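You operate a simulated robot arm through the tools that you are given. There is no shell and no other tool. Be economical: measure what you need, move in short steps, check, and stop when the job is done.

You are at the controls of a simulated robot arm. One attempt, no reset.

Task
Wring the small yellow cloth, then wipe the spill off the washer.
Fine: wring it in the press; lever up again, cloth back where it lay.

Only the result counts: the job must be done as asked and must still hold three seconds after the hand-in. Knocking over, shifting, dropping, spilling or breaking anything else fails it. Flat cloth is picked up by pressing the open fingertips on it (5 to 10 N) and closing them slowly along it; thin cloth reads only 2 to 8 mm in the jaws.

Robot
A 7-joint arm with a two-finger parallel gripper, fixed in place. Base frame: the origin is at the foot of the arm, x ahead of it, y to its left, z up; the work surface is at about z = 0. Units: m, degrees, N and s.
With the tool pointing down near the work surface it reaches from about 0.24 to 0.62 m from the base axis. Its first joint turns from -66.0 to 66.0 degrees. Payload 2.6 kg.
The tool frame sits at the grasp point between the pads (the TCP): z along the fingers, y along the line on which they close. The tips reach 0.03 m beyond it. The gripper opens to 0.094 m. The fingers are 0.028 m wide and 0.01 m thick; the gripper's body (0.05 by 0.096 m) begins 0.055 m behind the TCP.
Orientation is that of the tool frame in the base frame, as a unit quaternion [w, x, y, z]. With the fingers straight down and closing along the base's y, the tool's x points along the base's -x, its y along +y and its z along -z.

Tools
- The arm moves only by the tool step_arm. Its argument "commands" is a list of rows, each a list of 7 numbers: the shift along the tool's x, y, z in m, then the turn, a rotation vector about the tool's x, y, z in degrees, then the closure in counts, from 0 (fully open) to 255 (shut). In form: [[x, y, z, ax, ay, az, hand], ...]. A call has 1 to 10 rows; each row is the pose to reach, as a shift and turn from the pose commanded when the call began, along the tool's axes at that moment. Rows are played at 5 a second. More than 0.05 m and 8.6 degrees between two rows, or a gripper value outside its range, and nothing of the call is played. Where a pose cannot be reached the arm comes as near as it can. A force on the tool above 90 N (or 10 N above the force at the start of the call, whichever is more), or a blocked arm, ends the call early, and 0.2 s more pass. Each finger travels about 0.072 m/s and halts on what it meets, pressing with about 23 N; the grip force reading is that of the motor and also rises with nothing between the fingers. The clock runs only during rows and for 0.2 s after the last one: add rows that repeat a pose to give the fingers time. The reply holds the time, the measured pose of the TCP, the force on the tool along the base axes, the opening and the grip force, in the units named above and with some noise.
- Cameras (640 x 400 px; columns grow to the right, rows downward): "scene" is fixed at [0.0356, 0.428, 0.5719]; the picture's right is [-0.80, -0.60, 0.00], its down [-0.30, 0.39, -0.87] and it looks along [0.53, -0.69, -0.49] (base axes); focal length 346 px, centre (320, 200). "wrist" rides on the gripper at [0.076, 0.014, -0.102] in the tool frame; the picture's right is [-0.18, 0.98, 0.00], its down [-0.75, -0.14, -0.64] and it looks along [-0.63, -0.12, 0.77] (tool axes); focal length 243 px, centre (320, 200). There is no depth. A picture from a camera that has moved, and an enlarged one, comes with that camera's place and axes in the base frame and with its lens.
- snapshot(camera): a new picture of that camera. The clock stands still meanwhile.
- zoom(camera, box): a new picture of the part [left, top, right, bottom] of that camera's present view, enlarged. The clock stands still meanwhile.
- close_job(): hands the job in; it is judged then, once.

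Go step by step. Nothing tells you positions but the pictures and the camera data: compare them with the known pose of the tool, close in by small moves and look again before you grip or let go. The budget is 120 turns and 84 pictures, counting those below and the enlarged ones. Unless the task says otherwise, let go and move clear before handing in, and close with one line.

The tools are called after ">>>" as name(argument=value, ...) on one line, values as JSON. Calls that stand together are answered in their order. step_arm: Moves the arm, as the interface text tells. Its arguments: {"type":"object","properties":{"commands":{"type":"array","items":{"type":"array","items":{"type":"number"}}}},"required":["commands"]} The other tools are called the same way: snapshot (camera) takes a picture; zoom (camera, box) takes an enlarged picture of a part of a camera's view; close_job () hands the job in.

At the start:

```text
time: 0.0
eef_pos: [0.3539, 0.0741, 0.4052]
orientation: [0.0, 0.0, 1.0, 0.0]
wrist_force: [0.1, -0.2, -0.5]
finger_gap: 0.0941
grasp_force: 0.1
```

scene: 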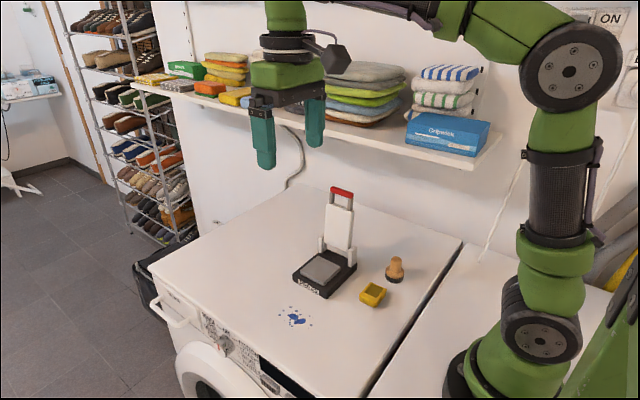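
wrist: 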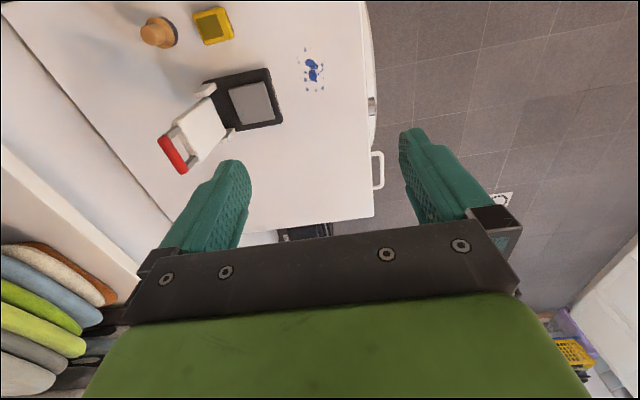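

I see a hinged press with a red-handled lever (up), a yellow item beside it, a wooden stamp or brush, and a blue spill on the washer. I'll zoom in to identify each of them.

>>> zoom(camera="scene", box=[260, 170, 440, 340])

>>> zoom(camera="wrist", box=[120, 0, 380, 190])

```text
2.35 times, centred on (350, 255) of scene
camera zoom: at [0.0356, 0.428, 0.5719], right [-0.8, -0.6, 0.0], down [-0.3, 0.39, -0.87], along [0.53, -0.69, -0.49], focal length 815 px, centre (249, 71)
```

zoom: 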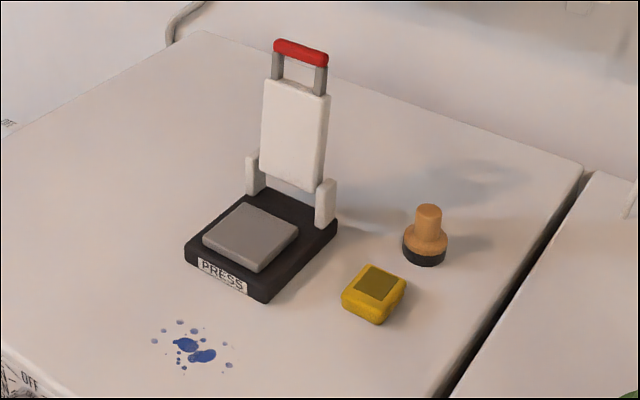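

```text
2.11 times, centred on (250, 95) of wrist
camera zoom: at [0.2773, 0.0875, 0.5082], right [0.18, 0.98, 0.0], down [0.75, -0.14, 0.64], along [0.63, -0.12, -0.77], focal length 511 px, centre (467, 421)
```

zoom: 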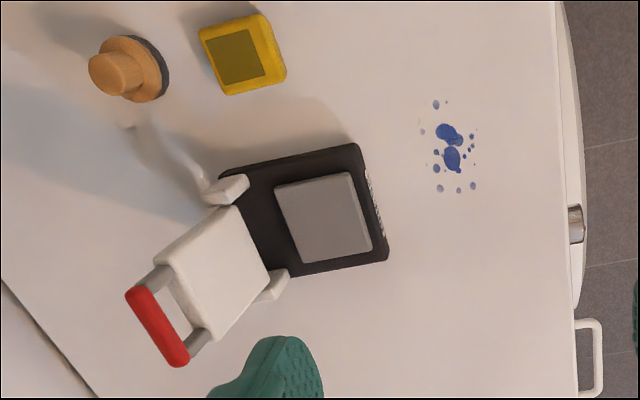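

The yellow cloth is a folded pad about 43 x 52 mm and 2 cm thick, centred near (0.284, -0.090). The press plate is near (0.412, -0.068), the lever handle near (0.405, -0.134, 0.217) and the spill near (0.382, 0.052). I'll turn the tool about 90° so the fingers close along x, and move to above the cloth.

>>> step_arm(commands=[[0.007, -0.0164, 0.0205, 0, 0, 8.5, 0], [0.014, -0.0328, 0.041, 0, 0, 17, 0], [0.021, -0.0492, 0.0615, 0, 0, 25.5, 0], [0.028, -0.0656, 0.082, 0, 0, 34, 0], [0.035, -0.082, 0.1025, 0, 0, 42.5, 0], [0.042, -0.0984, 0.123, 0, 0, 51, 0], [0.049, -0.1148, 0.1435, 0, 0, 59.5, 0], [0.056, -0.1312, 0.164, 0, 0, 68, 0], [0.063, -0.1476, 0.1845, 0, 0, 76.5, 0], [0.07, -0.164, 0.205, 0, 0, 85, 0]])

```text
time: 2.2
eef_pos: [0.2828, -0.0922, 0.1995]
orientation: [0.0, 0.677, 0.736, 0.0]
wrist_force: [0.5, 0.0, 0.2]
finger_gap: 0.0941
grasp_force: 0.1
```

The tool is above the cloth. I'll finish the turn and look.

>>> step_arm(commands=[[0, 0, 0.03, 0, 0, 5, 0], [0, 0, 0.06, 0, 0, 5, 0], [0, 0, 0.08, 0, 0, 5, 0]])

>>> snapshot(camera="wrist")

>>> zoom(camera="scene", box=[290, 190, 450, 310])

```text
time: 3.0
eef_pos: [0.2839, -0.091, 0.1191]
orientation: [0.0, 0.707, 0.707, 0.001]
wrist_force: [0.6, 0.0, -0.1]
finger_gap: 0.0941
grasp_force: 0.1
```

```text
79 pictures are left
camera wrist: at [0.2979, -0.0154, 0.2231], right [0.98, -0.18, 0.0], down [-0.14, -0.75, 0.64], along [-0.12, -0.63, -0.77], focal length 243 px, centre (320, 200)
```

wrist: 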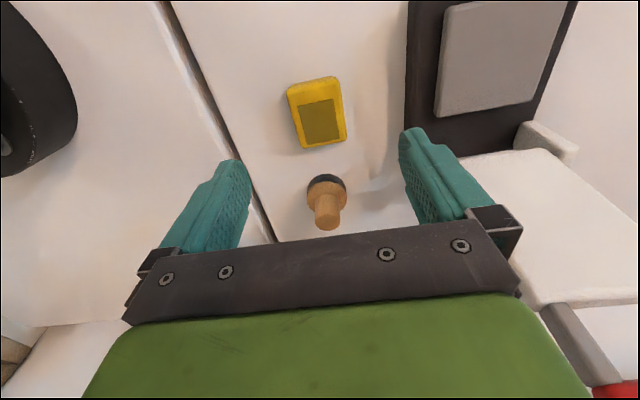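

```text
3.33 times, centred on (370, 250) of scene
camera zoom: at [0.0356, 0.428, 0.5719], right [-0.8, -0.6, 0.0], down [-0.3, 0.39, -0.87], along [0.53, -0.69, -0.49], focal length 1155 px, centre (153, 33)
```

zoom: 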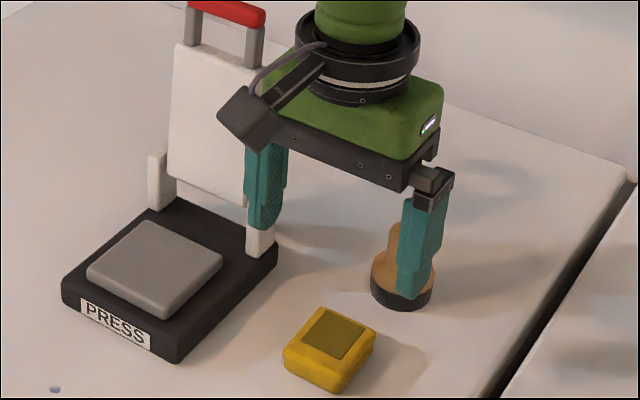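

The cloth is centred at about (0.282, -0.0905), with its sides square to the axes. I'll descend so the fingers straddle it along x.

>>> step_arm(commands=[[0, -0.002, 0.03, 0, 0, 0, 0], [0, -0.002, 0.06, 0, 0, 0, 0], [0, -0.002, 0.078, 0, 0, 0, 0], [0, -0.002, 0.083, 0, 0, 0, 0]])

>>> zoom(camera="scene", box=[310, 220, 450, 320])

>>> snapshot(camera="wrist")

```text
time: 4.0
eef_pos: [0.282, -0.091, 0.0376]
orientation: [0.0, 0.707, 0.707, 0.0]
wrist_force: [-0.4, 0.3, -0.3]
finger_gap: 0.094
grasp_force: 0.1
```

```text
4.00 times, centred on (380, 270) of scene
camera zoom: at [0.0356, 0.428, 0.5719], right [-0.8, -0.6, 0.0], down [-0.3, 0.39, -0.87], along [0.53, -0.69, -0.49], focal length 1386 px, centre (80, -80)
```

zoom: 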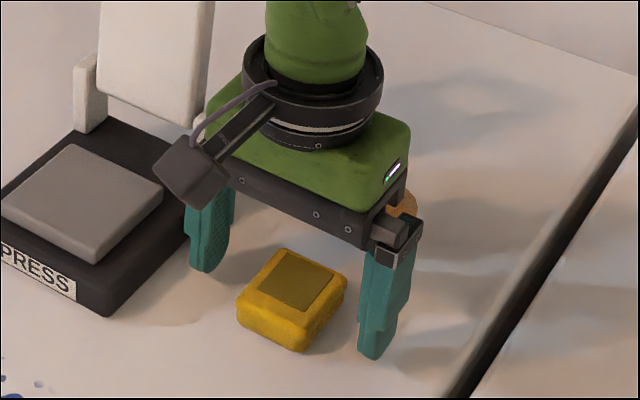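

```text
76 pictures are left
camera wrist: at [0.2965, -0.0151, 0.1401], right [0.98, -0.18, 0.0], down [-0.14, -0.75, 0.64], along [-0.12, -0.63, -0.77], focal length 243 px, centre (320, 200)
```

wrist: 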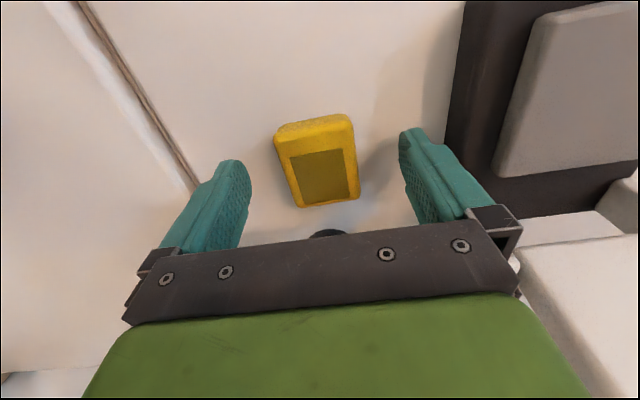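

The fingers straddle the cloth and are clear of everything. I'll lower 2 mm and close gently.

>>> step_arm(commands=[[0, 0, 0.002, 0, 0, 0, 60], [0, 0, 0.002, 0, 0, 0, 110], [0, 0, 0.002, 0, 0, 0, 140], [0, 0, 0.002, 0, 0, 0, 155], [0, 0, 0.002, 0, 0, 0, 165], [0, 0, 0.002, 0, 0, 0, 165]])

>>> snapshot(camera="wrist")

```text
time: 5.4
eef_pos: [0.2829, -0.091, 0.0349]
orientation: [-0.001, 0.707, 0.707, 0.0]
wrist_force: [0.6, 0.6, 0.0]
finger_gap: 0.044
grasp_force: 23.2
```

```text
75 pictures are left
camera wrist: at [0.2966, -0.0147, 0.1381], right [0.98, -0.18, 0.0], down [-0.14, -0.75, 0.64], along [-0.12, -0.63, -0.77], focal length 243 px, centre (320, 200)
```

wrist: 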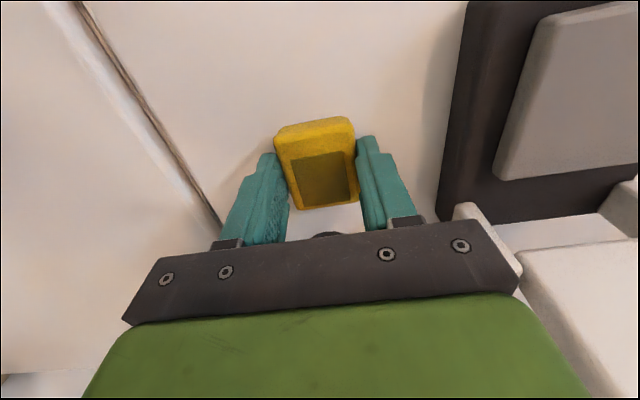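

The cloth is held at 44 mm. I'll lift it and check.

>>> step_arm(commands=[[0, 0, -0.01, 0, 0, 0, 165], [0, 0, -0.03, 0, 0, 0, 165], [0, 0, -0.06, 0, 0, 0, 165], [0, 0, -0.08, 0, 0, 0, 165]])

>>> zoom(camera="scene", box=[270, 170, 430, 310])

>>> snapshot(camera="wrist")

```text
time: 6.4
eef_pos: [0.2805, -0.0908, 0.1162]
orientation: [0.0, 0.707, 0.707, 0.001]
wrist_force: [0.3, 0.2, -0.2]
finger_gap: 0.0439
grasp_force: 23.0
```

```text
2.86 times, centred on (350, 240) of scene
camera zoom: at [0.0356, 0.428, 0.5719], right [-0.8, -0.6, 0.0], down [-0.3, 0.39, -0.87], along [0.53, -0.69, -0.49], focal length 990 px, centre (234, 86)
```

zoom: 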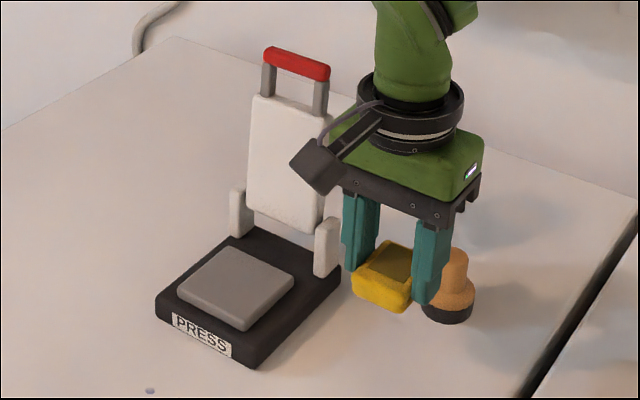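

```text
73 pictures are left
camera wrist: at [0.2963, -0.0143, 0.2189], right [0.98, -0.18, 0.0], down [-0.14, -0.75, 0.64], along [-0.12, -0.63, -0.77], focal length 243 px, centre (320, 200)
```

wrist: 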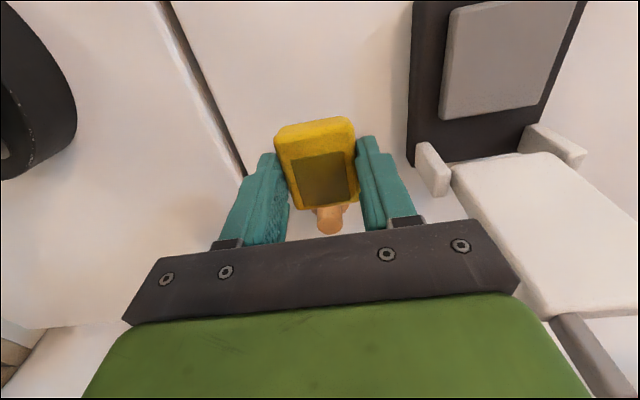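

The cloth is held and the press plate centre is about (0.414, -0.070). I'll carry the cloth over it at (0.414, -0.062), staying clear of the lever.

>>> step_arm(commands=[[0.029, 0, 0, 0, 0, 0, 165], [0.029, 0.035, 0, 0, 0, 0, 165], [0.029, 0.07, 0, 0, 0, 0, 165], [0.029, 0.105, 0, 0, 0, 0, 165], [0.029, 0.132, 0, 0, 0, 0, 165], [0.029, 0.132, 0.0, 0, 0, 0, 165]])

>>> zoom(camera="scene", box=[250, 150, 410, 310])

>>> snapshot(camera="wrist")

```text
time: 7.8
eef_pos: [0.4161, -0.0626, 0.1153]
orientation: [0.0, 0.707, 0.707, 0.0]
wrist_force: [0.1, 0.5, -0.4]
finger_gap: 0.0438
grasp_force: 22.6
```

```text
2.50 times, centred on (330, 230) of scene
camera zoom: at [0.0356, 0.428, 0.5719], right [-0.8, -0.6, 0.0], down [-0.3, 0.39, -0.87], along [0.53, -0.69, -0.49], focal length 866 px, centre (295, 125)
```

zoom: 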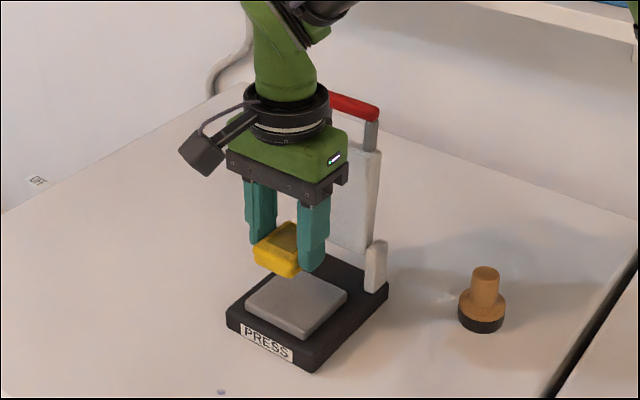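

```text
71 pictures are left
camera wrist: at [0.4288, 0.0137, 0.2191], right [0.98, -0.18, 0.0], down [-0.14, -0.75, 0.64], along [-0.12, -0.63, -0.77], focal length 243 px, centre (320, 200)
```

wrist: 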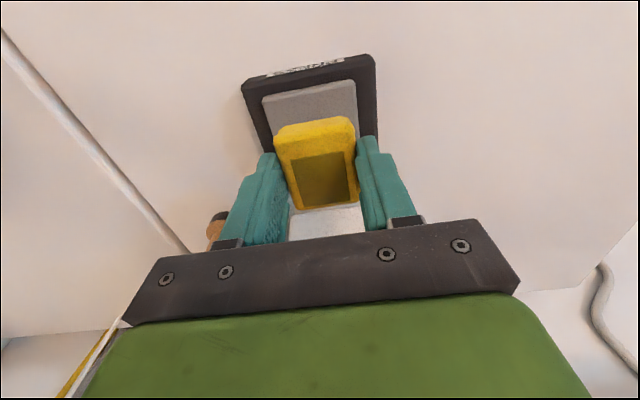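

The cloth is above the plate, whose centre I refine to (0.410, -0.071). I'll lower in small steps and watch the force.

>>> step_arm(commands=[[-0.004, -0.005, 0.02, 0, 0, 0, 165], [-0.004, -0.005, 0.035, 0, 0, 0, 165], [-0.004, -0.005, 0.04, 0, 0, 0, 165]])

>>> zoom(camera="scene", box=[260, 180, 380, 310])

```text
time: 8.6
eef_pos: [0.4097, -0.0667, 0.0753]
orientation: [0.001, 0.707, 0.707, 0.0]
wrist_force: [-0.4, -0.3, -0.2]
finger_gap: 0.0435
grasp_force: 23.0
```

```text
3.08 times, centred on (320, 245) of scene
camera zoom: at [0.0356, 0.428, 0.5719], right [-0.8, -0.6, 0.0], down [-0.3, 0.39, -0.87], along [0.53, -0.69, -0.49], focal length 1066 px, centre (320, 62)
```

zoom: 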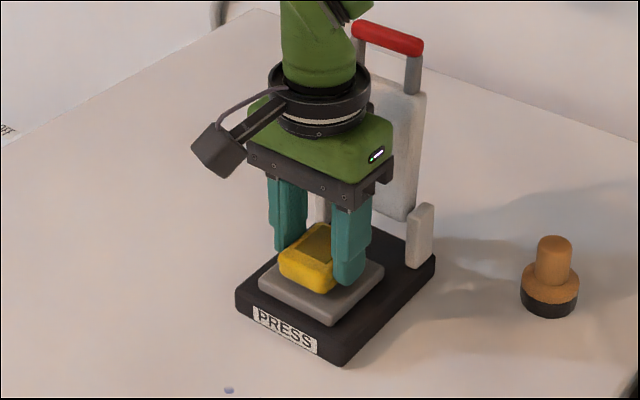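

>>> step_arm(commands=[[0, 0, 0.002, 0, 0, 0, 165], [0, 0, 0.004, 0, 0, 0, 165], [0, 0, 0.004, 0, 0, 0, 165]])

```text
time: 9.4
eef_pos: [0.4084, -0.0661, 0.0713]
orientation: [0.0, 0.707, 0.707, 0.0]
wrist_force: [0.0, 0.1, 0.4]
finger_gap: 0.0439
grasp_force: 22.9
```

No contact yet, so I'll keep going down slowly.

>>> step_arm(commands=[[0, 0, 0.002, 0, 0, 0, 165], [0, 0, 0.004, 0, 0, 0, 165], [0, 0, 0.004, 0, 0, 0, 165]])

>>> zoom(camera="scene", box=[280, 220, 370, 300])

```text
time: 10.2
eef_pos: [0.4096, -0.0662, 0.0685]
orientation: [0.002, 0.707, 0.707, 0.001]
wrist_force: [-9.0, 0.6, 34.2]
finger_gap: 0.0438
grasp_force: 23.5
```

```text
5.00 times, centred on (325, 260) of scene
camera zoom: at [0.0354, 0.4281, 0.5719], right [-0.8, -0.6, 0.0], down [-0.3, 0.39, -0.87], along [0.53, -0.69, -0.49], focal length 1732 px, centre (295, -100)
```

zoom: 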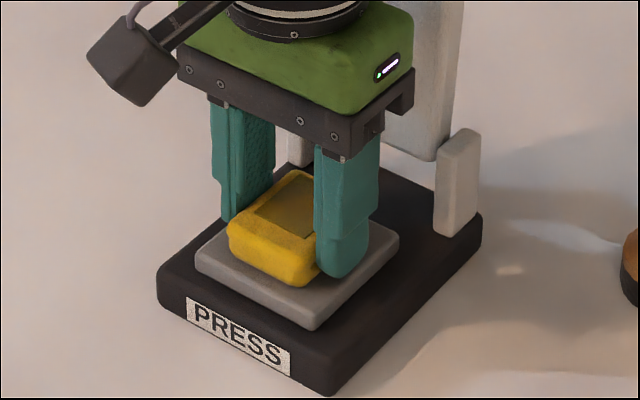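

The cloth rests on the plate. I'll back off 1.5 mm, open and rise.

>>> step_arm(commands=[[0, 0, -0.0015, 0, 0, 0, 165], [0, 0, -0.0015, 0, 0, 0, 125], [0, 0, -0.0015, 0, 0, 0, 85], [0, 0, -0.0015, 0, 0, 0, 75], [0, 0, -0.02, 0, 0, 0, 75], [0, 0, -0.05, 0, 0, 0, 75]])

>>> zoom(camera="scene", box=[260, 160, 400, 300])

>>> snapshot(camera="wrist")

```text
time: 11.6
eef_pos: [0.4077, -0.0654, 0.1187]
orientation: [0.0, 0.707, 0.707, -0.002]
wrist_force: [0.4, 0.1, 0.6]
finger_gap: 0.0667
grasp_force: 0.0
```

```text
2.86 times, centred on (330, 230) of scene
camera zoom: at [0.0356, 0.428, 0.5719], right [-0.8, -0.6, 0.0], down [-0.3, 0.39, -0.87], along [0.53, -0.69, -0.49], focal length 990 px, centre (291, 114)
```

zoom: 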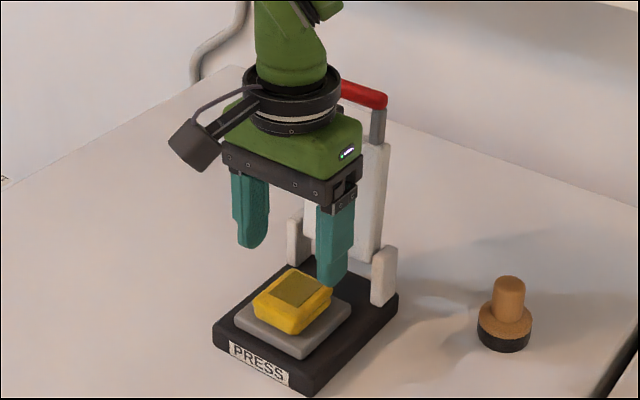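

```text
67 pictures are left
camera wrist: at [0.4217, 0.0111, 0.2213], right [0.98, -0.18, 0.0], down [-0.14, -0.75, 0.64], along [-0.12, -0.63, -0.77], focal length 243 px, centre (320, 200)
```

wrist: 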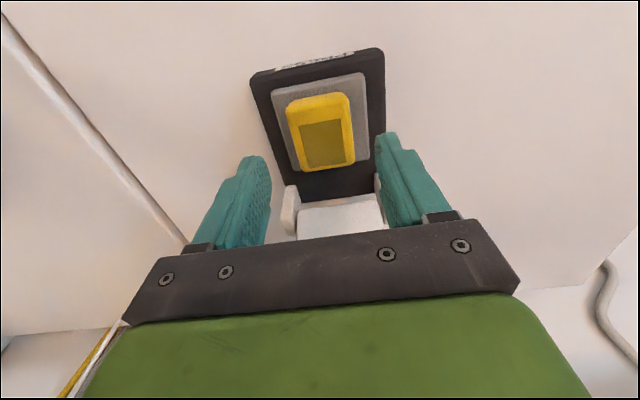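

The cloth is on the plate. Next I'll move clear, rise and turn back so the fingers close along y for the lever handle.

>>> step_arm(commands=[[0.03, 0, 0, 0, 0, 0, 75], [0.06, 0, -0.01, 0, 0, -8, 75], [0.07, 0, -0.04, 0, 0, -16, 75], [0.07, 0, -0.08, 0, 0, -24, 60], [0.07, 0, -0.12, 0, 0, -32, 50], [0.07, 0, -0.15, 0, 0, -40, 50], [0.07, 0, -0.17, 0, 0, -48.5, 50], [0.07, 0, -0.19, 0, 0, -57, 50], [0.07, 0, -0.2, 0, 0, -65.5, 50], [0.07, 0, -0.2, 0, 0, -74, 50]])

>>> step_arm(commands=[[0, 0, 0, 0, 0, -8, 50], [0, 0, 0, 0, 0, -16, 50], [0, 0, 0, 0, 0, -16, 50]])

>>> snapshot(camera="wrist")

>>> zoom(camera="scene", box=[250, 120, 410, 300])

```text
time: 13.8
eef_pos: [0.409, 0.0047, 0.318]
orientation: [0.001, 0.138, 0.99, 0.0]
wrist_force: [0.3, 0.1, 0.2]
finger_gap: 0.0759
grasp_force: 0.0
```

```text
time: 14.6
eef_pos: [0.4081, 0.0045, 0.3166]
orientation: [0.0, 0.0, 1.0, 0.0]
wrist_force: [0.2, 0.8, 0.0]
finger_gap: 0.0758
grasp_force: 0.0
```

```text
66 pictures are left
camera wrist: at [0.3321, 0.018, 0.4199], right [0.18, 0.98, 0.0], down [0.75, -0.14, 0.64], along [0.63, -0.12, -0.77], focal length 243 px, centre (320, 200)
```

wrist: 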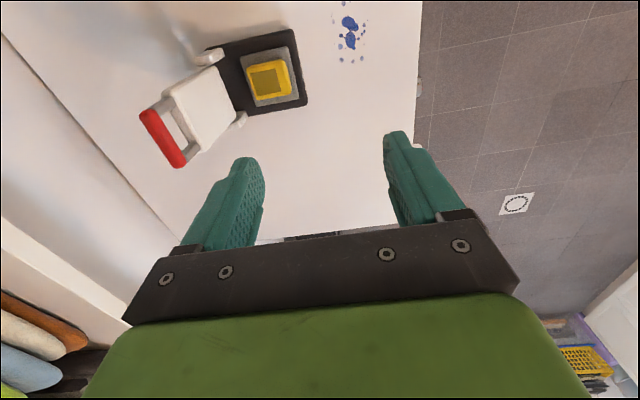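

```text
2.22 times, centred on (330, 210) of scene
camera zoom: at [0.0356, 0.428, 0.5719], right [-0.8, -0.6, 0.0], down [-0.3, 0.39, -0.87], along [0.53, -0.69, -0.49], focal length 770 px, centre (298, 178)
```

zoom: 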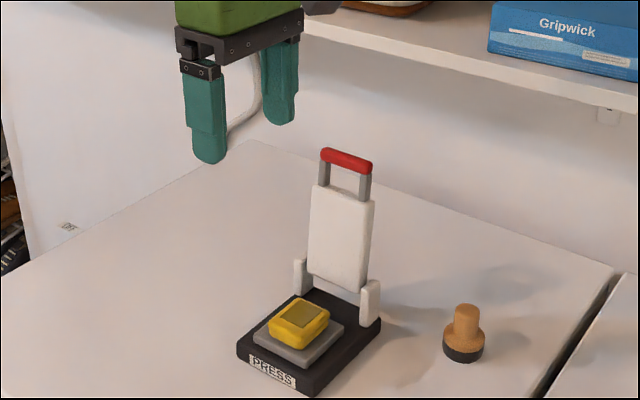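

The handle is near (0.407, -0.14, 0.21). I'll move closer at height to refine that.

>>> step_arm(commands=[[0, -0.03, 0, 0, 0, 0, 50], [0, -0.06, 0, 0, 0, 0, 30], [0, -0.1, 0, 0, 0, 0, 20], [0, -0.143, 0, 0, 0, 0, 0], [0, -0.143, 0, 0, 0, 0, 0]])

>>> snapshot(camera="wrist")

>>> zoom(camera="scene", box=[270, 100, 410, 240])

```text
time: 15.8
eef_pos: [0.4089, -0.1383, 0.3162]
orientation: [0.0, -0.001, 1.0, 0.0]
wrist_force: [-0.8, 0.2, 0.2]
finger_gap: 0.0941
grasp_force: 0.1
```

```text
64 pictures are left
camera wrist: at [0.3326, -0.1233, 0.4188], right [0.18, 0.98, 0.0], down [0.75, -0.14, 0.64], along [0.63, -0.12, -0.77], focal length 243 px, centre (320, 200)
```

wrist: 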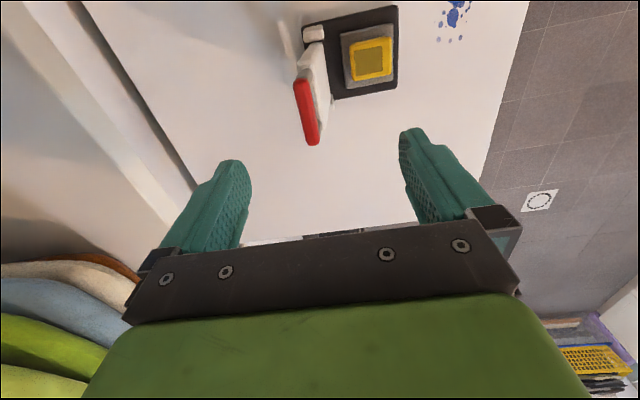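

```text
2.86 times, centred on (340, 170) of scene
camera zoom: at [0.0356, 0.428, 0.5719], right [-0.8, -0.6, 0.0], down [-0.3, 0.39, -0.87], along [0.53, -0.69, -0.49], focal length 990 px, centre (263, 286)
```

zoom: 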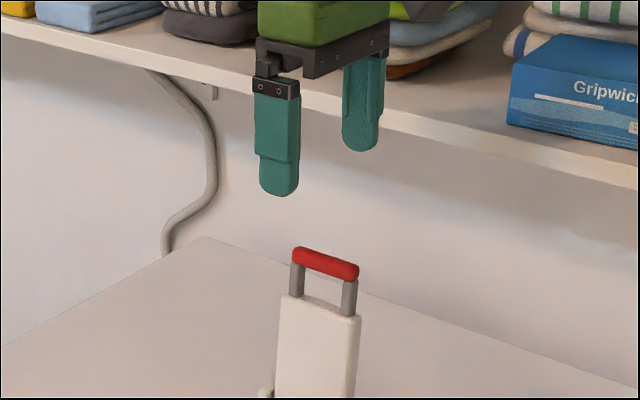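

The handle bar runs along x, about 0.383 to 0.435, at (0.410, -0.148, 0.205). I'll grip it by its two ends, closing along x, so it can pivot between the pads. First I'll turn back by 90°.

>>> step_arm(commands=[[0, -0.001, 0, 0, 0, 8.5, 0], [0, -0.002, 0, 0, 0, 17, 0], [0, -0.003, 0, 0, 0, 25.5, 0], [0, -0.004, 0, 0, 0, 34, 0], [0, -0.005, 0, 0, 0, 42.5, 0], [0, -0.006, 0, 0, 0, 51, 0], [0, -0.007, 0, 0, 0, 59.5, 0], [0, -0.008, 0, 0, 0, 68, 0], [0, -0.009, 0, 0, 0, 76.5, 0], [0, -0.01, 0, 0, 0, 85, 0]])

>>> step_arm(commands=[[0, 0, 0, 0, 0, 5, 0], [0, 0, 0.02, 0, 0, 5, 0], [0, 0, 0.035, 0, 0, 5, 0], [0, 0, 0.035, 0, 0, 5, 0]])

>>> snapshot(camera="wrist")

>>> zoom(camera="scene", box=[270, 100, 410, 240])

```text
time: 18.0
eef_pos: [0.4096, -0.148, 0.3173]
orientation: [0.001, 0.676, 0.737, 0.001]
wrist_force: [0.5, -0.3, -0.2]
finger_gap: 0.0942
grasp_force: 0.1
```

```text
time: 19.0
eef_pos: [0.4089, -0.1481, 0.2829]
orientation: [0.0, 0.707, 0.707, 0.001]
wrist_force: [-0.5, 0.7, -0.8]
finger_gap: 0.094
grasp_force: 0.0
```

```text
62 pictures are left
camera wrist: at [0.4228, -0.0725, 0.3852], right [0.98, -0.18, 0.0], down [-0.14, -0.75, 0.64], along [-0.12, -0.63, -0.77], focal length 243 px, centre (320, 200)
```

wrist: 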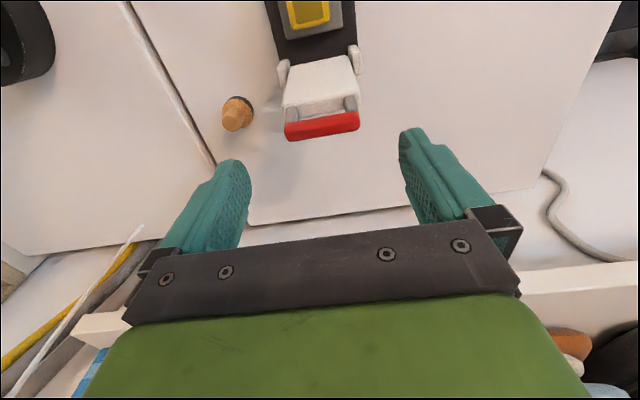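

```text
2.86 times, centred on (340, 170) of scene
camera zoom: at [0.0356, 0.428, 0.5719], right [-0.8, -0.6, 0.0], down [-0.3, 0.39, -0.87], along [0.53, -0.69, -0.49], focal length 990 px, centre (263, 286)
```

zoom: 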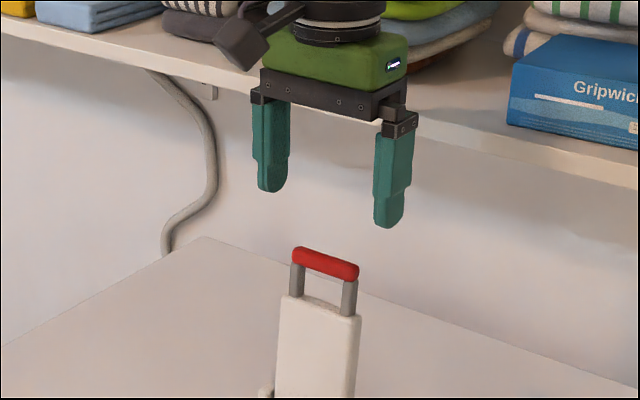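

The estimate agrees: the bar is at about (0.410, -0.147, 0.205). I'll descend so it sits between the fingertips.

>>> step_arm(commands=[[0, 0.001, 0.025, 0, 0, 0, 0], [0, 0.001, 0.05, 0, 0, 0, 0], [0, 0.001, 0.06, 0, 0, 0, 0], [0, 0.001, 0.06, 0, 0, 0, 0]])

>>> snapshot(camera="wrist")

>>> zoom(camera="scene", box=[280, 130, 400, 240])

```text
time: 20.0
eef_pos: [0.4088, -0.1493, 0.2224]
orientation: [0.0, 0.707, 0.708, 0.0]
wrist_force: [-0.9, -0.4, -0.5]
finger_gap: 0.0939
grasp_force: 0.0
```

```text
60 pictures are left
camera wrist: at [0.4228, -0.0728, 0.3249], right [0.98, -0.18, 0.0], down [-0.14, -0.75, 0.64], along [-0.12, -0.63, -0.77], focal length 243 px, centre (320, 200)
```

wrist: 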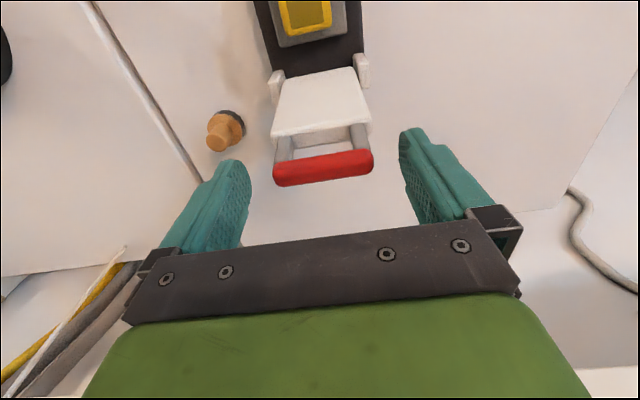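

```text
3.64 times, centred on (340, 185) of scene
camera zoom: at [0.0356, 0.428, 0.5719], right [-0.8, -0.6, 0.0], down [-0.3, 0.39, -0.87], along [0.53, -0.69, -0.49], focal length 1260 px, centre (247, 254)
```

zoom: 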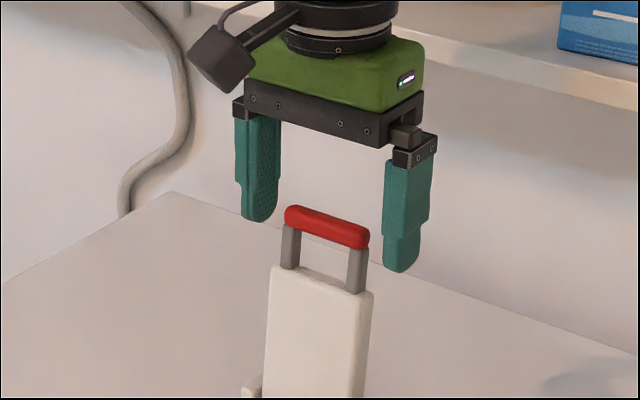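

The bar sits between the fingers near the tips. I'll lower 3 mm and close on its ends.

>>> step_arm(commands=[[0.001, 0.001, 0.003, 0, 0, 0, 40], [0.001, 0.001, 0.003, 0, 0, 0, 80], [0.001, 0.001, 0.003, 0, 0, 0, 100], [0.001, 0.001, 0.003, 0, 0, 0, 120], [0.001, 0.001, 0.003, 0, 0, 0, 150], [0.001, 0.001, 0.003, 0, 0, 0, 150]])

>>> zoom(camera="wrist", box=[200, 60, 440, 260])

>>> zoom(camera="scene", box=[280, 130, 400, 240])

```text
time: 21.4
eef_pos: [0.4089, -0.1489, 0.2192]
orientation: [0.0, 0.708, 0.707, 0.001]
wrist_force: [-3.0, 0.8, -0.8]
finger_gap: 0.0598
grasp_force: 22.6
```

```text
2.00 times, centred on (320, 160) of wrist
camera zoom: at [0.4242, -0.0725, 0.3221], right [0.98, -0.18, 0.0], down [-0.14, -0.75, 0.64], along [-0.12, -0.63, -0.77], focal length 485 px, centre (320, 280)
```

zoom: 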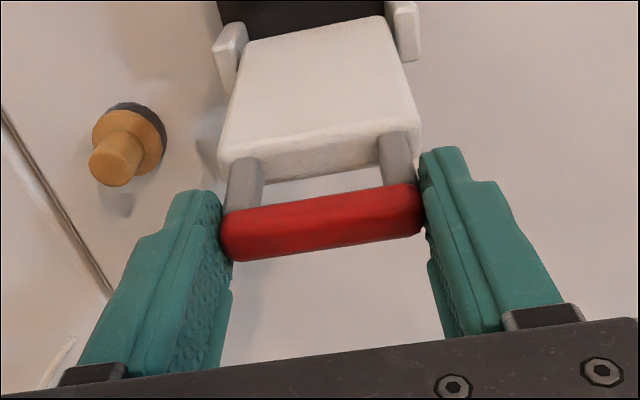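

```text
3.64 times, centred on (340, 185) of scene
camera zoom: at [0.0356, 0.428, 0.5719], right [-0.8, -0.6, 0.0], down [-0.3, 0.39, -0.87], along [0.53, -0.69, -0.49], focal length 1260 px, centre (247, 254)
```

zoom: 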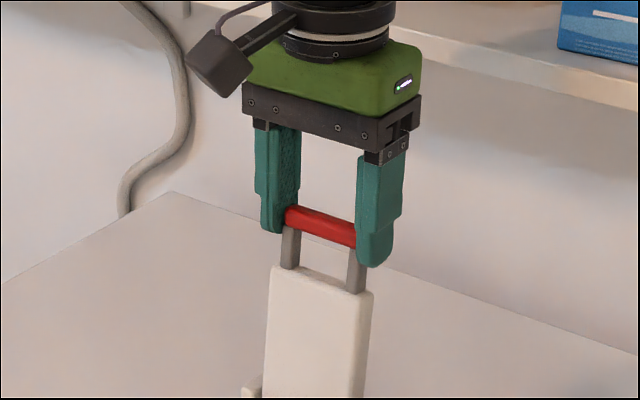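

The bar is gripped by its ends at 60 mm. The hinge looks to be at about (y -0.129, z 0.05) with a 0.154 m radius, so I'll start along that arc and watch the forces.

>>> step_arm(commands=[[0.009, 0, 0, 0, 0, 0, 150], [0.018, 0, -0.0006, 0, 0, 0, 150], [0.026, 0, -0.0008, 0, 0, 0, 150], [0.026, 0, -0.0008, 0, 0, 0, 150]])

>>> zoom(camera="scene", box=[260, 130, 400, 300])

```text
time: 22.4
eef_pos: [0.4102, -0.123, 0.2194]
orientation: [-0.001, 0.708, 0.707, 0.0]
wrist_force: [-7.8, -6.6, 0.3]
finger_gap: 0.0595
grasp_force: 23.2
```

```text
2.35 times, centred on (330, 215) of scene
camera zoom: at [0.0356, 0.428, 0.5719], right [-0.8, -0.6, 0.0], down [-0.3, 0.39, -0.87], along [0.53, -0.69, -0.49], focal length 815 px, centre (296, 165)
```

zoom: 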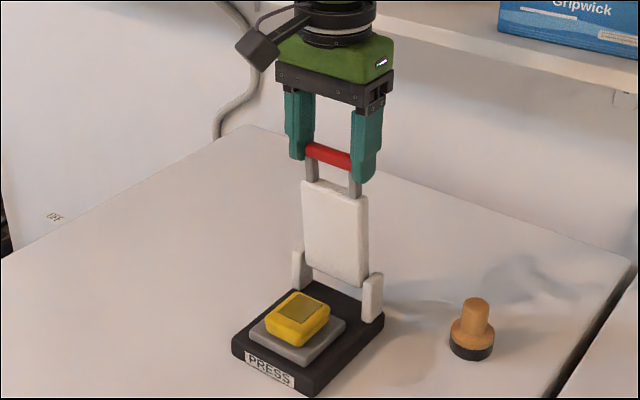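

The lever follows with a light drag. I'll continue along the arc.

>>> step_arm(commands=[[0.0133, -0.001, 0.0014, 0, 0, 0, 150], [0.0266, -0.001, 0.0037, 0, 0, 0, 150], [0.0395, -0.001, 0.0073, 0, 0, 0, 150], [0.0521, -0.001, 0.012, 0, 0, 0, 150], [0.0642, -0.001, 0.0178, 0, 0, 0, 150], [0.0758, -0.001, 0.0246, 0, 0, 0, 150], [0.0758, -0.001, 0.0246, 0, 0, 0, 150]])

>>> zoom(camera="scene", box=[260, 130, 400, 300])

```text
time: 24.0
eef_pos: [0.4093, -0.0446, 0.1967]
orientation: [0.0, 0.707, 0.707, 0.0]
wrist_force: [4.3, -9.3, -3.0]
finger_gap: 0.06
grasp_force: 22.8
```

```text
2.35 times, centred on (330, 215) of scene
camera zoom: at [0.0356, 0.428, 0.5719], right [-0.8, -0.6, 0.0], down [-0.3, 0.39, -0.87], along [0.53, -0.69, -0.49], focal length 815 px, centre (296, 165)
```

zoom: 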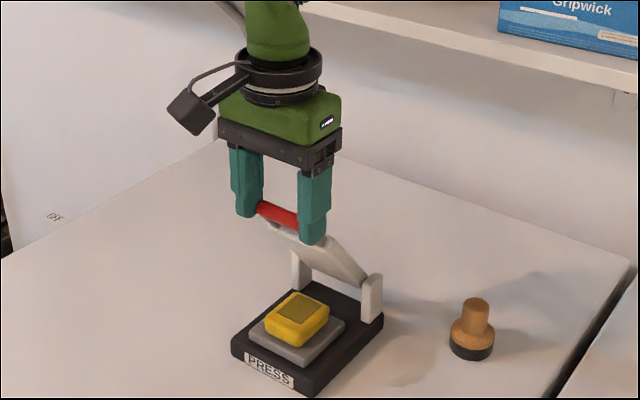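

It's tracking well. I'll continue along a slightly smaller fitted radius of 0.147.

>>> step_arm(commands=[[0.0087, 0, 0.0082, 0, 0, 0, 150], [0.0177, 0, 0.0163, 0, 0, 0, 150], [0.0265, 0, 0.0256, 0, 0, 0, 150], [0.0345, 0, 0.0356, 0, 0, 0, 150], [0.0416, 0, 0.0463, 0, 0, 0, 150], [0.0477, 0, 0.0576, 0, 0, 0, 150], [0.0477, 0, 0.0576, 0, 0, 0, 150]])

>>> zoom(camera="scene", box=[240, 170, 380, 310])

>>> snapshot(camera="wrist")

```text
time: 25.6
eef_pos: [0.4094, 0.0005, 0.1375]
orientation: [0.002, 0.707, 0.707, -0.001]
wrist_force: [7.6, -9.5, 1.4]
finger_gap: 0.0598
grasp_force: 22.4
```

```text
2.86 times, centred on (310, 240) of scene
camera zoom: at [0.0356, 0.428, 0.5719], right [-0.8, -0.6, 0.0], down [-0.3, 0.39, -0.87], along [0.53, -0.69, -0.49], focal length 990 px, centre (349, 86)
```

zoom: 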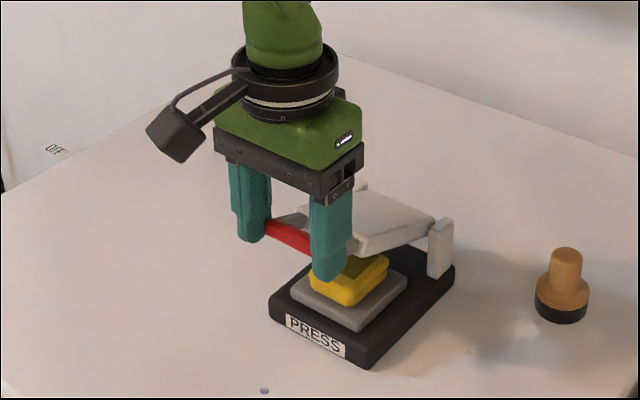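

```text
53 pictures are left
camera wrist: at [0.4238, 0.0771, 0.2405], right [0.98, -0.18, 0.0], down [-0.14, -0.75, 0.64], along [-0.12, -0.63, -0.77], focal length 243 px, centre (320, 200)
```

wrist: 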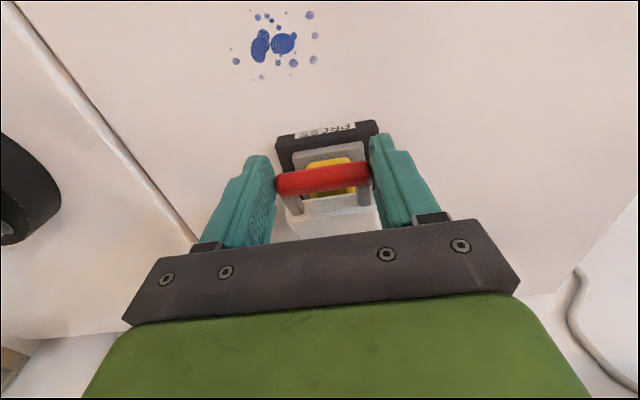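

Two thirds of the way down, and the bar is still held. I'll continue toward contact with the cloth.

>>> step_arm(commands=[[0.004, 0, 0.0085, 0, 0, 0, 150], [0.008, 0, 0.0204, 0, 0, 0, 150], [0.01, 0, 0.0265, 0, 0, 0, 150], [0.011, 0, 0.0326, 0, 0, 0, 150], [0.011, 0, 0.0326, 0, 0, 0, 150]])

>>> zoom(camera="scene", box=[240, 190, 380, 310])

```text
time: 26.8
eef_pos: [0.4091, 0.0136, 0.1061]
orientation: [0.001, 0.706, 0.708, 0.0]
wrist_force: [3.6, -4.9, 4.0]
finger_gap: 0.0597
grasp_force: 22.8
```

```text
3.33 times, centred on (310, 250) of scene
camera zoom: at [0.0356, 0.4281, 0.5719], right [-0.8, -0.6, 0.0], down [-0.3, 0.39, -0.87], along [0.53, -0.69, -0.49], focal length 1155 px, centre (353, 33)
```

zoom: 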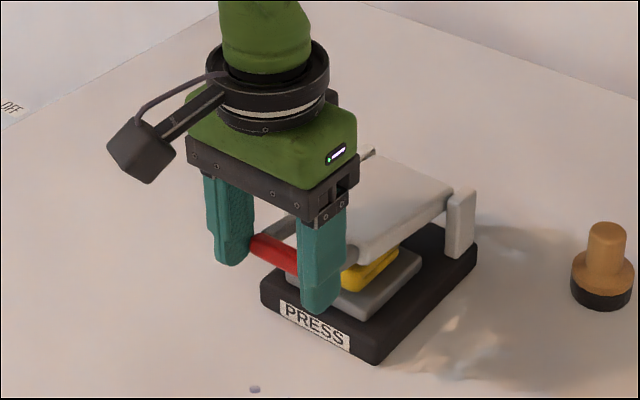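

The panel is nearly on the cloth. I'll press down in small steps.

>>> step_arm(commands=[[0.0005, 0, 0.004, 0, 0, 0, 150], [0.001, 0, 0.008, 0, 0, 0, 150], [0.0012, 0, 0.012, 0, 0, 0, 150], [0.0014, 0, 0.016, 0, 0, 0, 150], [0.0014, 0, 0.016, 0, 0, 0, 150]])

>>> zoom(camera="scene", box=[240, 190, 380, 310])

```text
time: 28.0
eef_pos: [0.4107, 0.0147, 0.0893]
orientation: [-0.002, 0.708, 0.707, -0.001]
wrist_force: [-12.0, 2.1, 5.4]
finger_gap: 0.0594
grasp_force: 23.2
```

```text
3.33 times, centred on (310, 250) of scene
camera zoom: at [0.0356, 0.4281, 0.5719], right [-0.8, -0.6, 0.0], down [-0.3, 0.39, -0.87], along [0.53, -0.69, -0.49], focal length 1155 px, centre (353, 33)
```

zoom: 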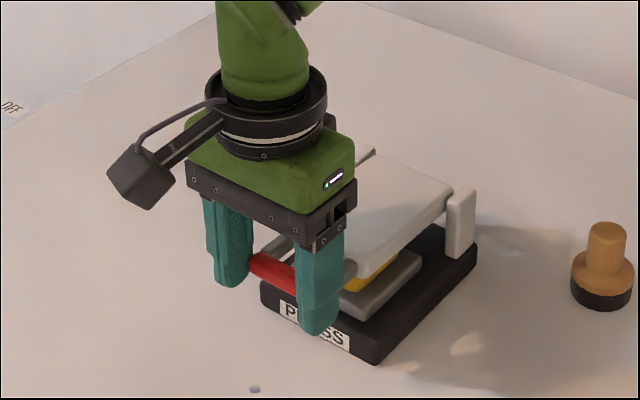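

>>> step_arm(commands=[[0, -0.001, 0.004, 0, 0, 0, 150], [0, -0.001, 0.008, 0, 0, 0, 150], [0, -0.001, 0.012, 0, 0, 0, 150], [-0.0005, -0.001, 0.016, 0, 0, 0, 150], [-0.0005, -0.001, 0.016, 0, 0, 0, 150]])

>>> zoom(camera="scene", box=[240, 190, 380, 310])

>>> zoom(camera="wrist", box=[200, 60, 440, 260])

```text
time: 29.2
eef_pos: [0.4102, 0.0136, 0.0752]
orientation: [0.001, 0.707, 0.707, 0.002]
wrist_force: [-17.8, 1.9, 44.6]
finger_gap: 0.0601
grasp_force: 22.6
```

```text
3.33 times, centred on (310, 250) of scene
camera zoom: at [0.0354, 0.428, 0.5719], right [-0.8, -0.6, 0.0], down [-0.3, 0.39, -0.87], along [0.53, -0.69, -0.49], focal length 1155 px, centre (353, 33)
```

zoom: 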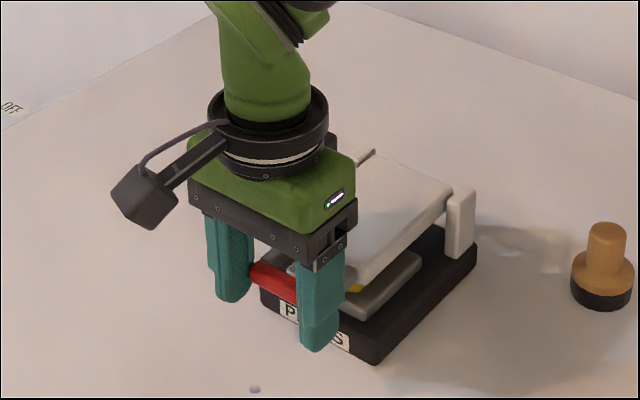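

```text
2.00 times, centred on (320, 160) of wrist
camera zoom: at [0.4236, 0.0901, 0.1785], right [0.98, -0.19, 0.0], down [-0.14, -0.75, 0.64], along [-0.12, -0.63, -0.77], focal length 485 px, centre (320, 280)
```

zoom: 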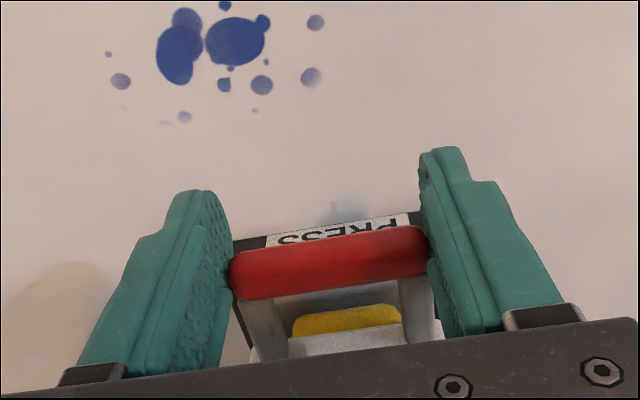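

There is 45 N of resistance now, so the cloth is being squeezed. The bar slid up a little in the grip; I'll press further and hold.

>>> step_arm(commands=[[0, 0.002, 0.003, 0, 0, 0, 170], [0, 0.002, 0.006, 0, 0, 0, 170], [0, 0.002, 0.006, 0, 0, 0, 170], [0, 0.002, 0.006, 0, 0, 0, 170], [0, 0.002, 0.006, 0, 0, 0, 170]])

>>> zoom(camera="scene", box=[240, 190, 380, 310])

>>> zoom(camera="wrist", box=[200, 60, 440, 260])

```text
time: 29.7
eef_pos: [0.4096, 0.0149, 0.0749]
orientation: [-0.002, 0.709, 0.705, 0.002]
wrist_force: [-15.3, -0.3, 27.4]
finger_gap: 0.0602
grasp_force: 23.5
stopped in row 2: the force on the tool passed its limit (the readings are from after the stop); the commanded pose is now the measured one
```

```text
3.33 times, centred on (310, 250) of scene
camera zoom: at [0.0355, 0.428, 0.5719], right [-0.8, -0.6, 0.0], down [-0.3, 0.39, -0.87], along [0.53, -0.69, -0.49], focal length 1155 px, centre (353, 33)
```

zoom: 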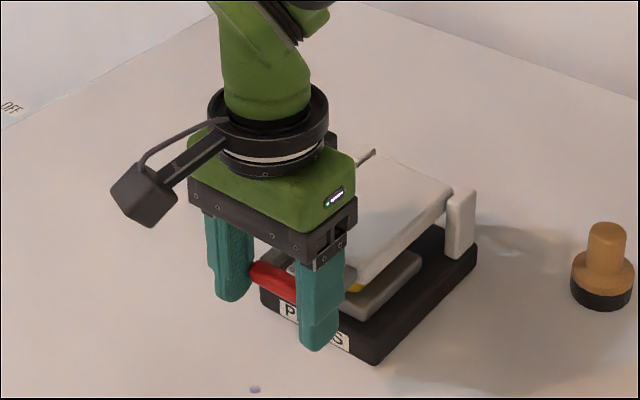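

```text
2.00 times, centred on (320, 160) of wrist
camera zoom: at [0.4243, 0.0897, 0.1793], right [0.98, -0.19, 0.0], down [-0.15, -0.76, 0.64], along [-0.12, -0.63, -0.77], focal length 485 px, centre (320, 280)
```

zoom: 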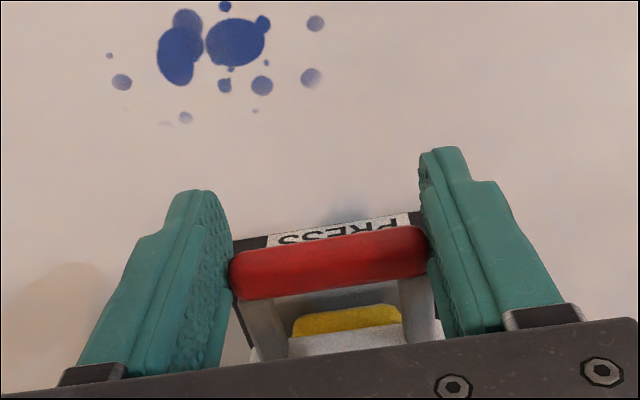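

The lever is hard against its stop (90 N peak). I'll hold moderate pressure for about 2 s.

>>> step_arm(commands=[[0, 0, 0.001, 0, 0, 0, 170], [0, 0, 0.002, 0, 0, 0, 170], [0, 0, 0.002, 0, 0, 0, 170], [0, 0, 0.002, 0, 0, 0, 170], [0, 0, 0.002, 0, 0, 0, 170], [0, 0, 0.002, 0, 0, 0, 170], [0, 0, 0.002, 0, 0, 0, 170], [0, 0, 0.002, 0, 0, 0, 170], [0, 0, 0.002, 0, 0, 0, 170]])

```text
time: 31.7
eef_pos: [0.4101, 0.0139, 0.0751]
orientation: [-0.001, 0.709, 0.705, 0.004]
wrist_force: [-25.1, -6.6, 59.4]
finger_gap: 0.0601
grasp_force: 22.4
```

The wring is held. Before raising the lever I'll re-grip the bar nearer the fingertips: ease off, open slightly, rise 1 cm and look.

>>> step_arm(commands=[[0, 0, -0.002, 0, 0, 0, 170], [0, 0, -0.002, 0, 0, 0, 100], [0, 0, -0.002, 0, 0, 0, 60], [0, 0, -0.007, 0, 0, 0, 60], [0, 0, -0.011, 0, 0, 0, 60], [0, 0, -0.011, 0, 0, 0, 60]])

>>> zoom(camera="scene", box=[240, 190, 380, 310])

>>> zoom(camera="wrist", box=[200, 60, 440, 260])

```text
time: 33.1
eef_pos: [0.4097, 0.0155, 0.0843]
orientation: [-0.001, 0.708, 0.706, 0.001]
wrist_force: [-0.4, 0.1, 0.6]
finger_gap: 0.0722
grasp_force: 0.0
```

```text
3.33 times, centred on (310, 250) of scene
camera zoom: at [0.0356, 0.428, 0.5719], right [-0.8, -0.6, 0.0], down [-0.3, 0.39, -0.87], along [0.53, -0.69, -0.49], focal length 1155 px, centre (353, 33)
```

zoom: 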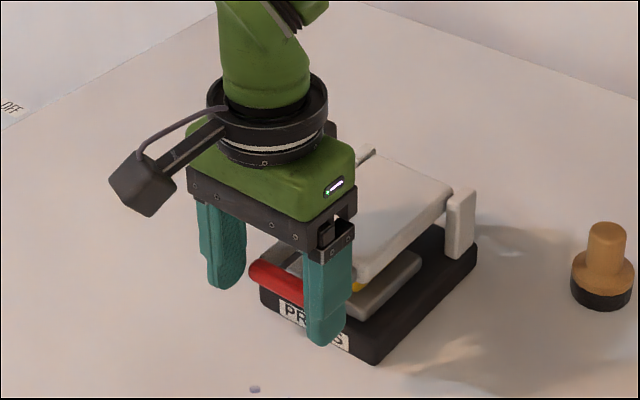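

```text
2.00 times, centred on (320, 160) of wrist
camera zoom: at [0.4242, 0.0898, 0.1868], right [0.98, -0.19, 0.0], down [-0.14, -0.76, 0.64], along [-0.12, -0.63, -0.77], focal length 485 px, centre (320, 280)
```

zoom: 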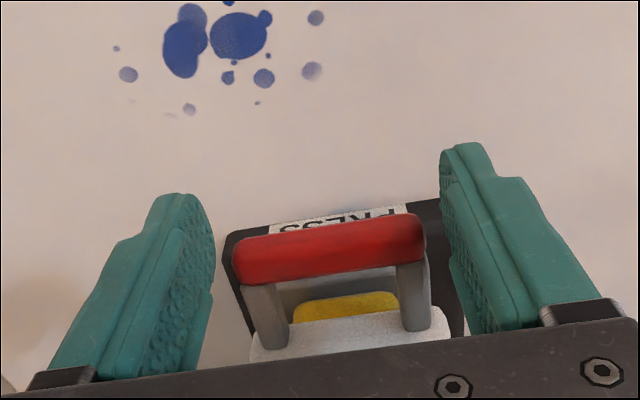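

The lever stays down; the bar is at about (0.41, 0.014, 0.080). I'll rise another 1 cm so the bar is about 14 mm below the TCP, and close on it.

>>> step_arm(commands=[[0, 0, -0.005, 0, 0, 0, 60], [-0.0015, 0, -0.01, 0, 0, 0, 70], [-0.0015, 0, -0.01, 0, 0, 0, 95], [-0.0015, 0, -0.01, 0, 0, 0, 130], [-0.0015, 0, -0.01, 0, 0, 0, 160], [-0.0015, 0, -0.01, 0, 0, 0, 160]])

>>> zoom(camera="wrist", box=[200, 60, 440, 260])

>>> zoom(camera="scene", box=[240, 190, 380, 310])

```text
time: 34.5
eef_pos: [0.4096, 0.0126, 0.0923]
orientation: [-0.001, 0.708, 0.707, 0.001]
wrist_force: [2.1, 1.3, 0.1]
finger_gap: 0.0598
grasp_force: 22.9
```

```text
2.00 times, centred on (320, 160) of wrist
camera zoom: at [0.4242, 0.088, 0.1972], right [0.98, -0.19, 0.0], down [-0.14, -0.76, 0.64], along [-0.12, -0.63, -0.77], focal length 485 px, centre (320, 280)
```

zoom: 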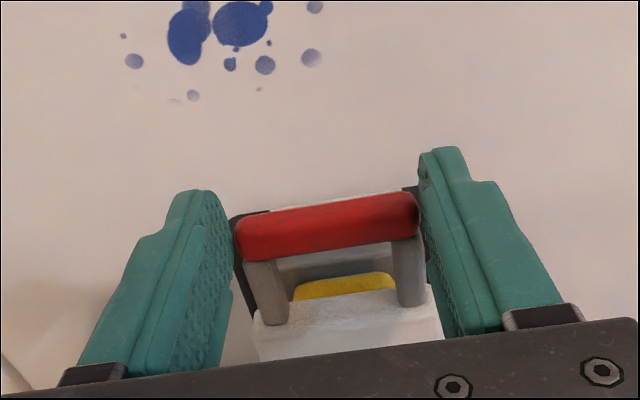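

```text
3.33 times, centred on (310, 250) of scene
camera zoom: at [0.0356, 0.428, 0.5719], right [-0.8, -0.6, 0.0], down [-0.3, 0.39, -0.87], along [0.53, -0.69, -0.49], focal length 1155 px, centre (353, 33)
```

zoom: 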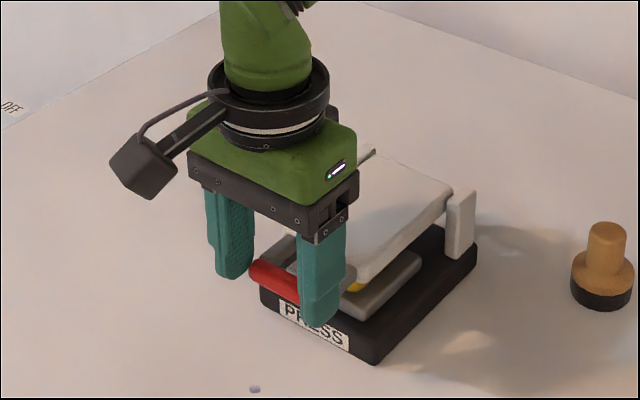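

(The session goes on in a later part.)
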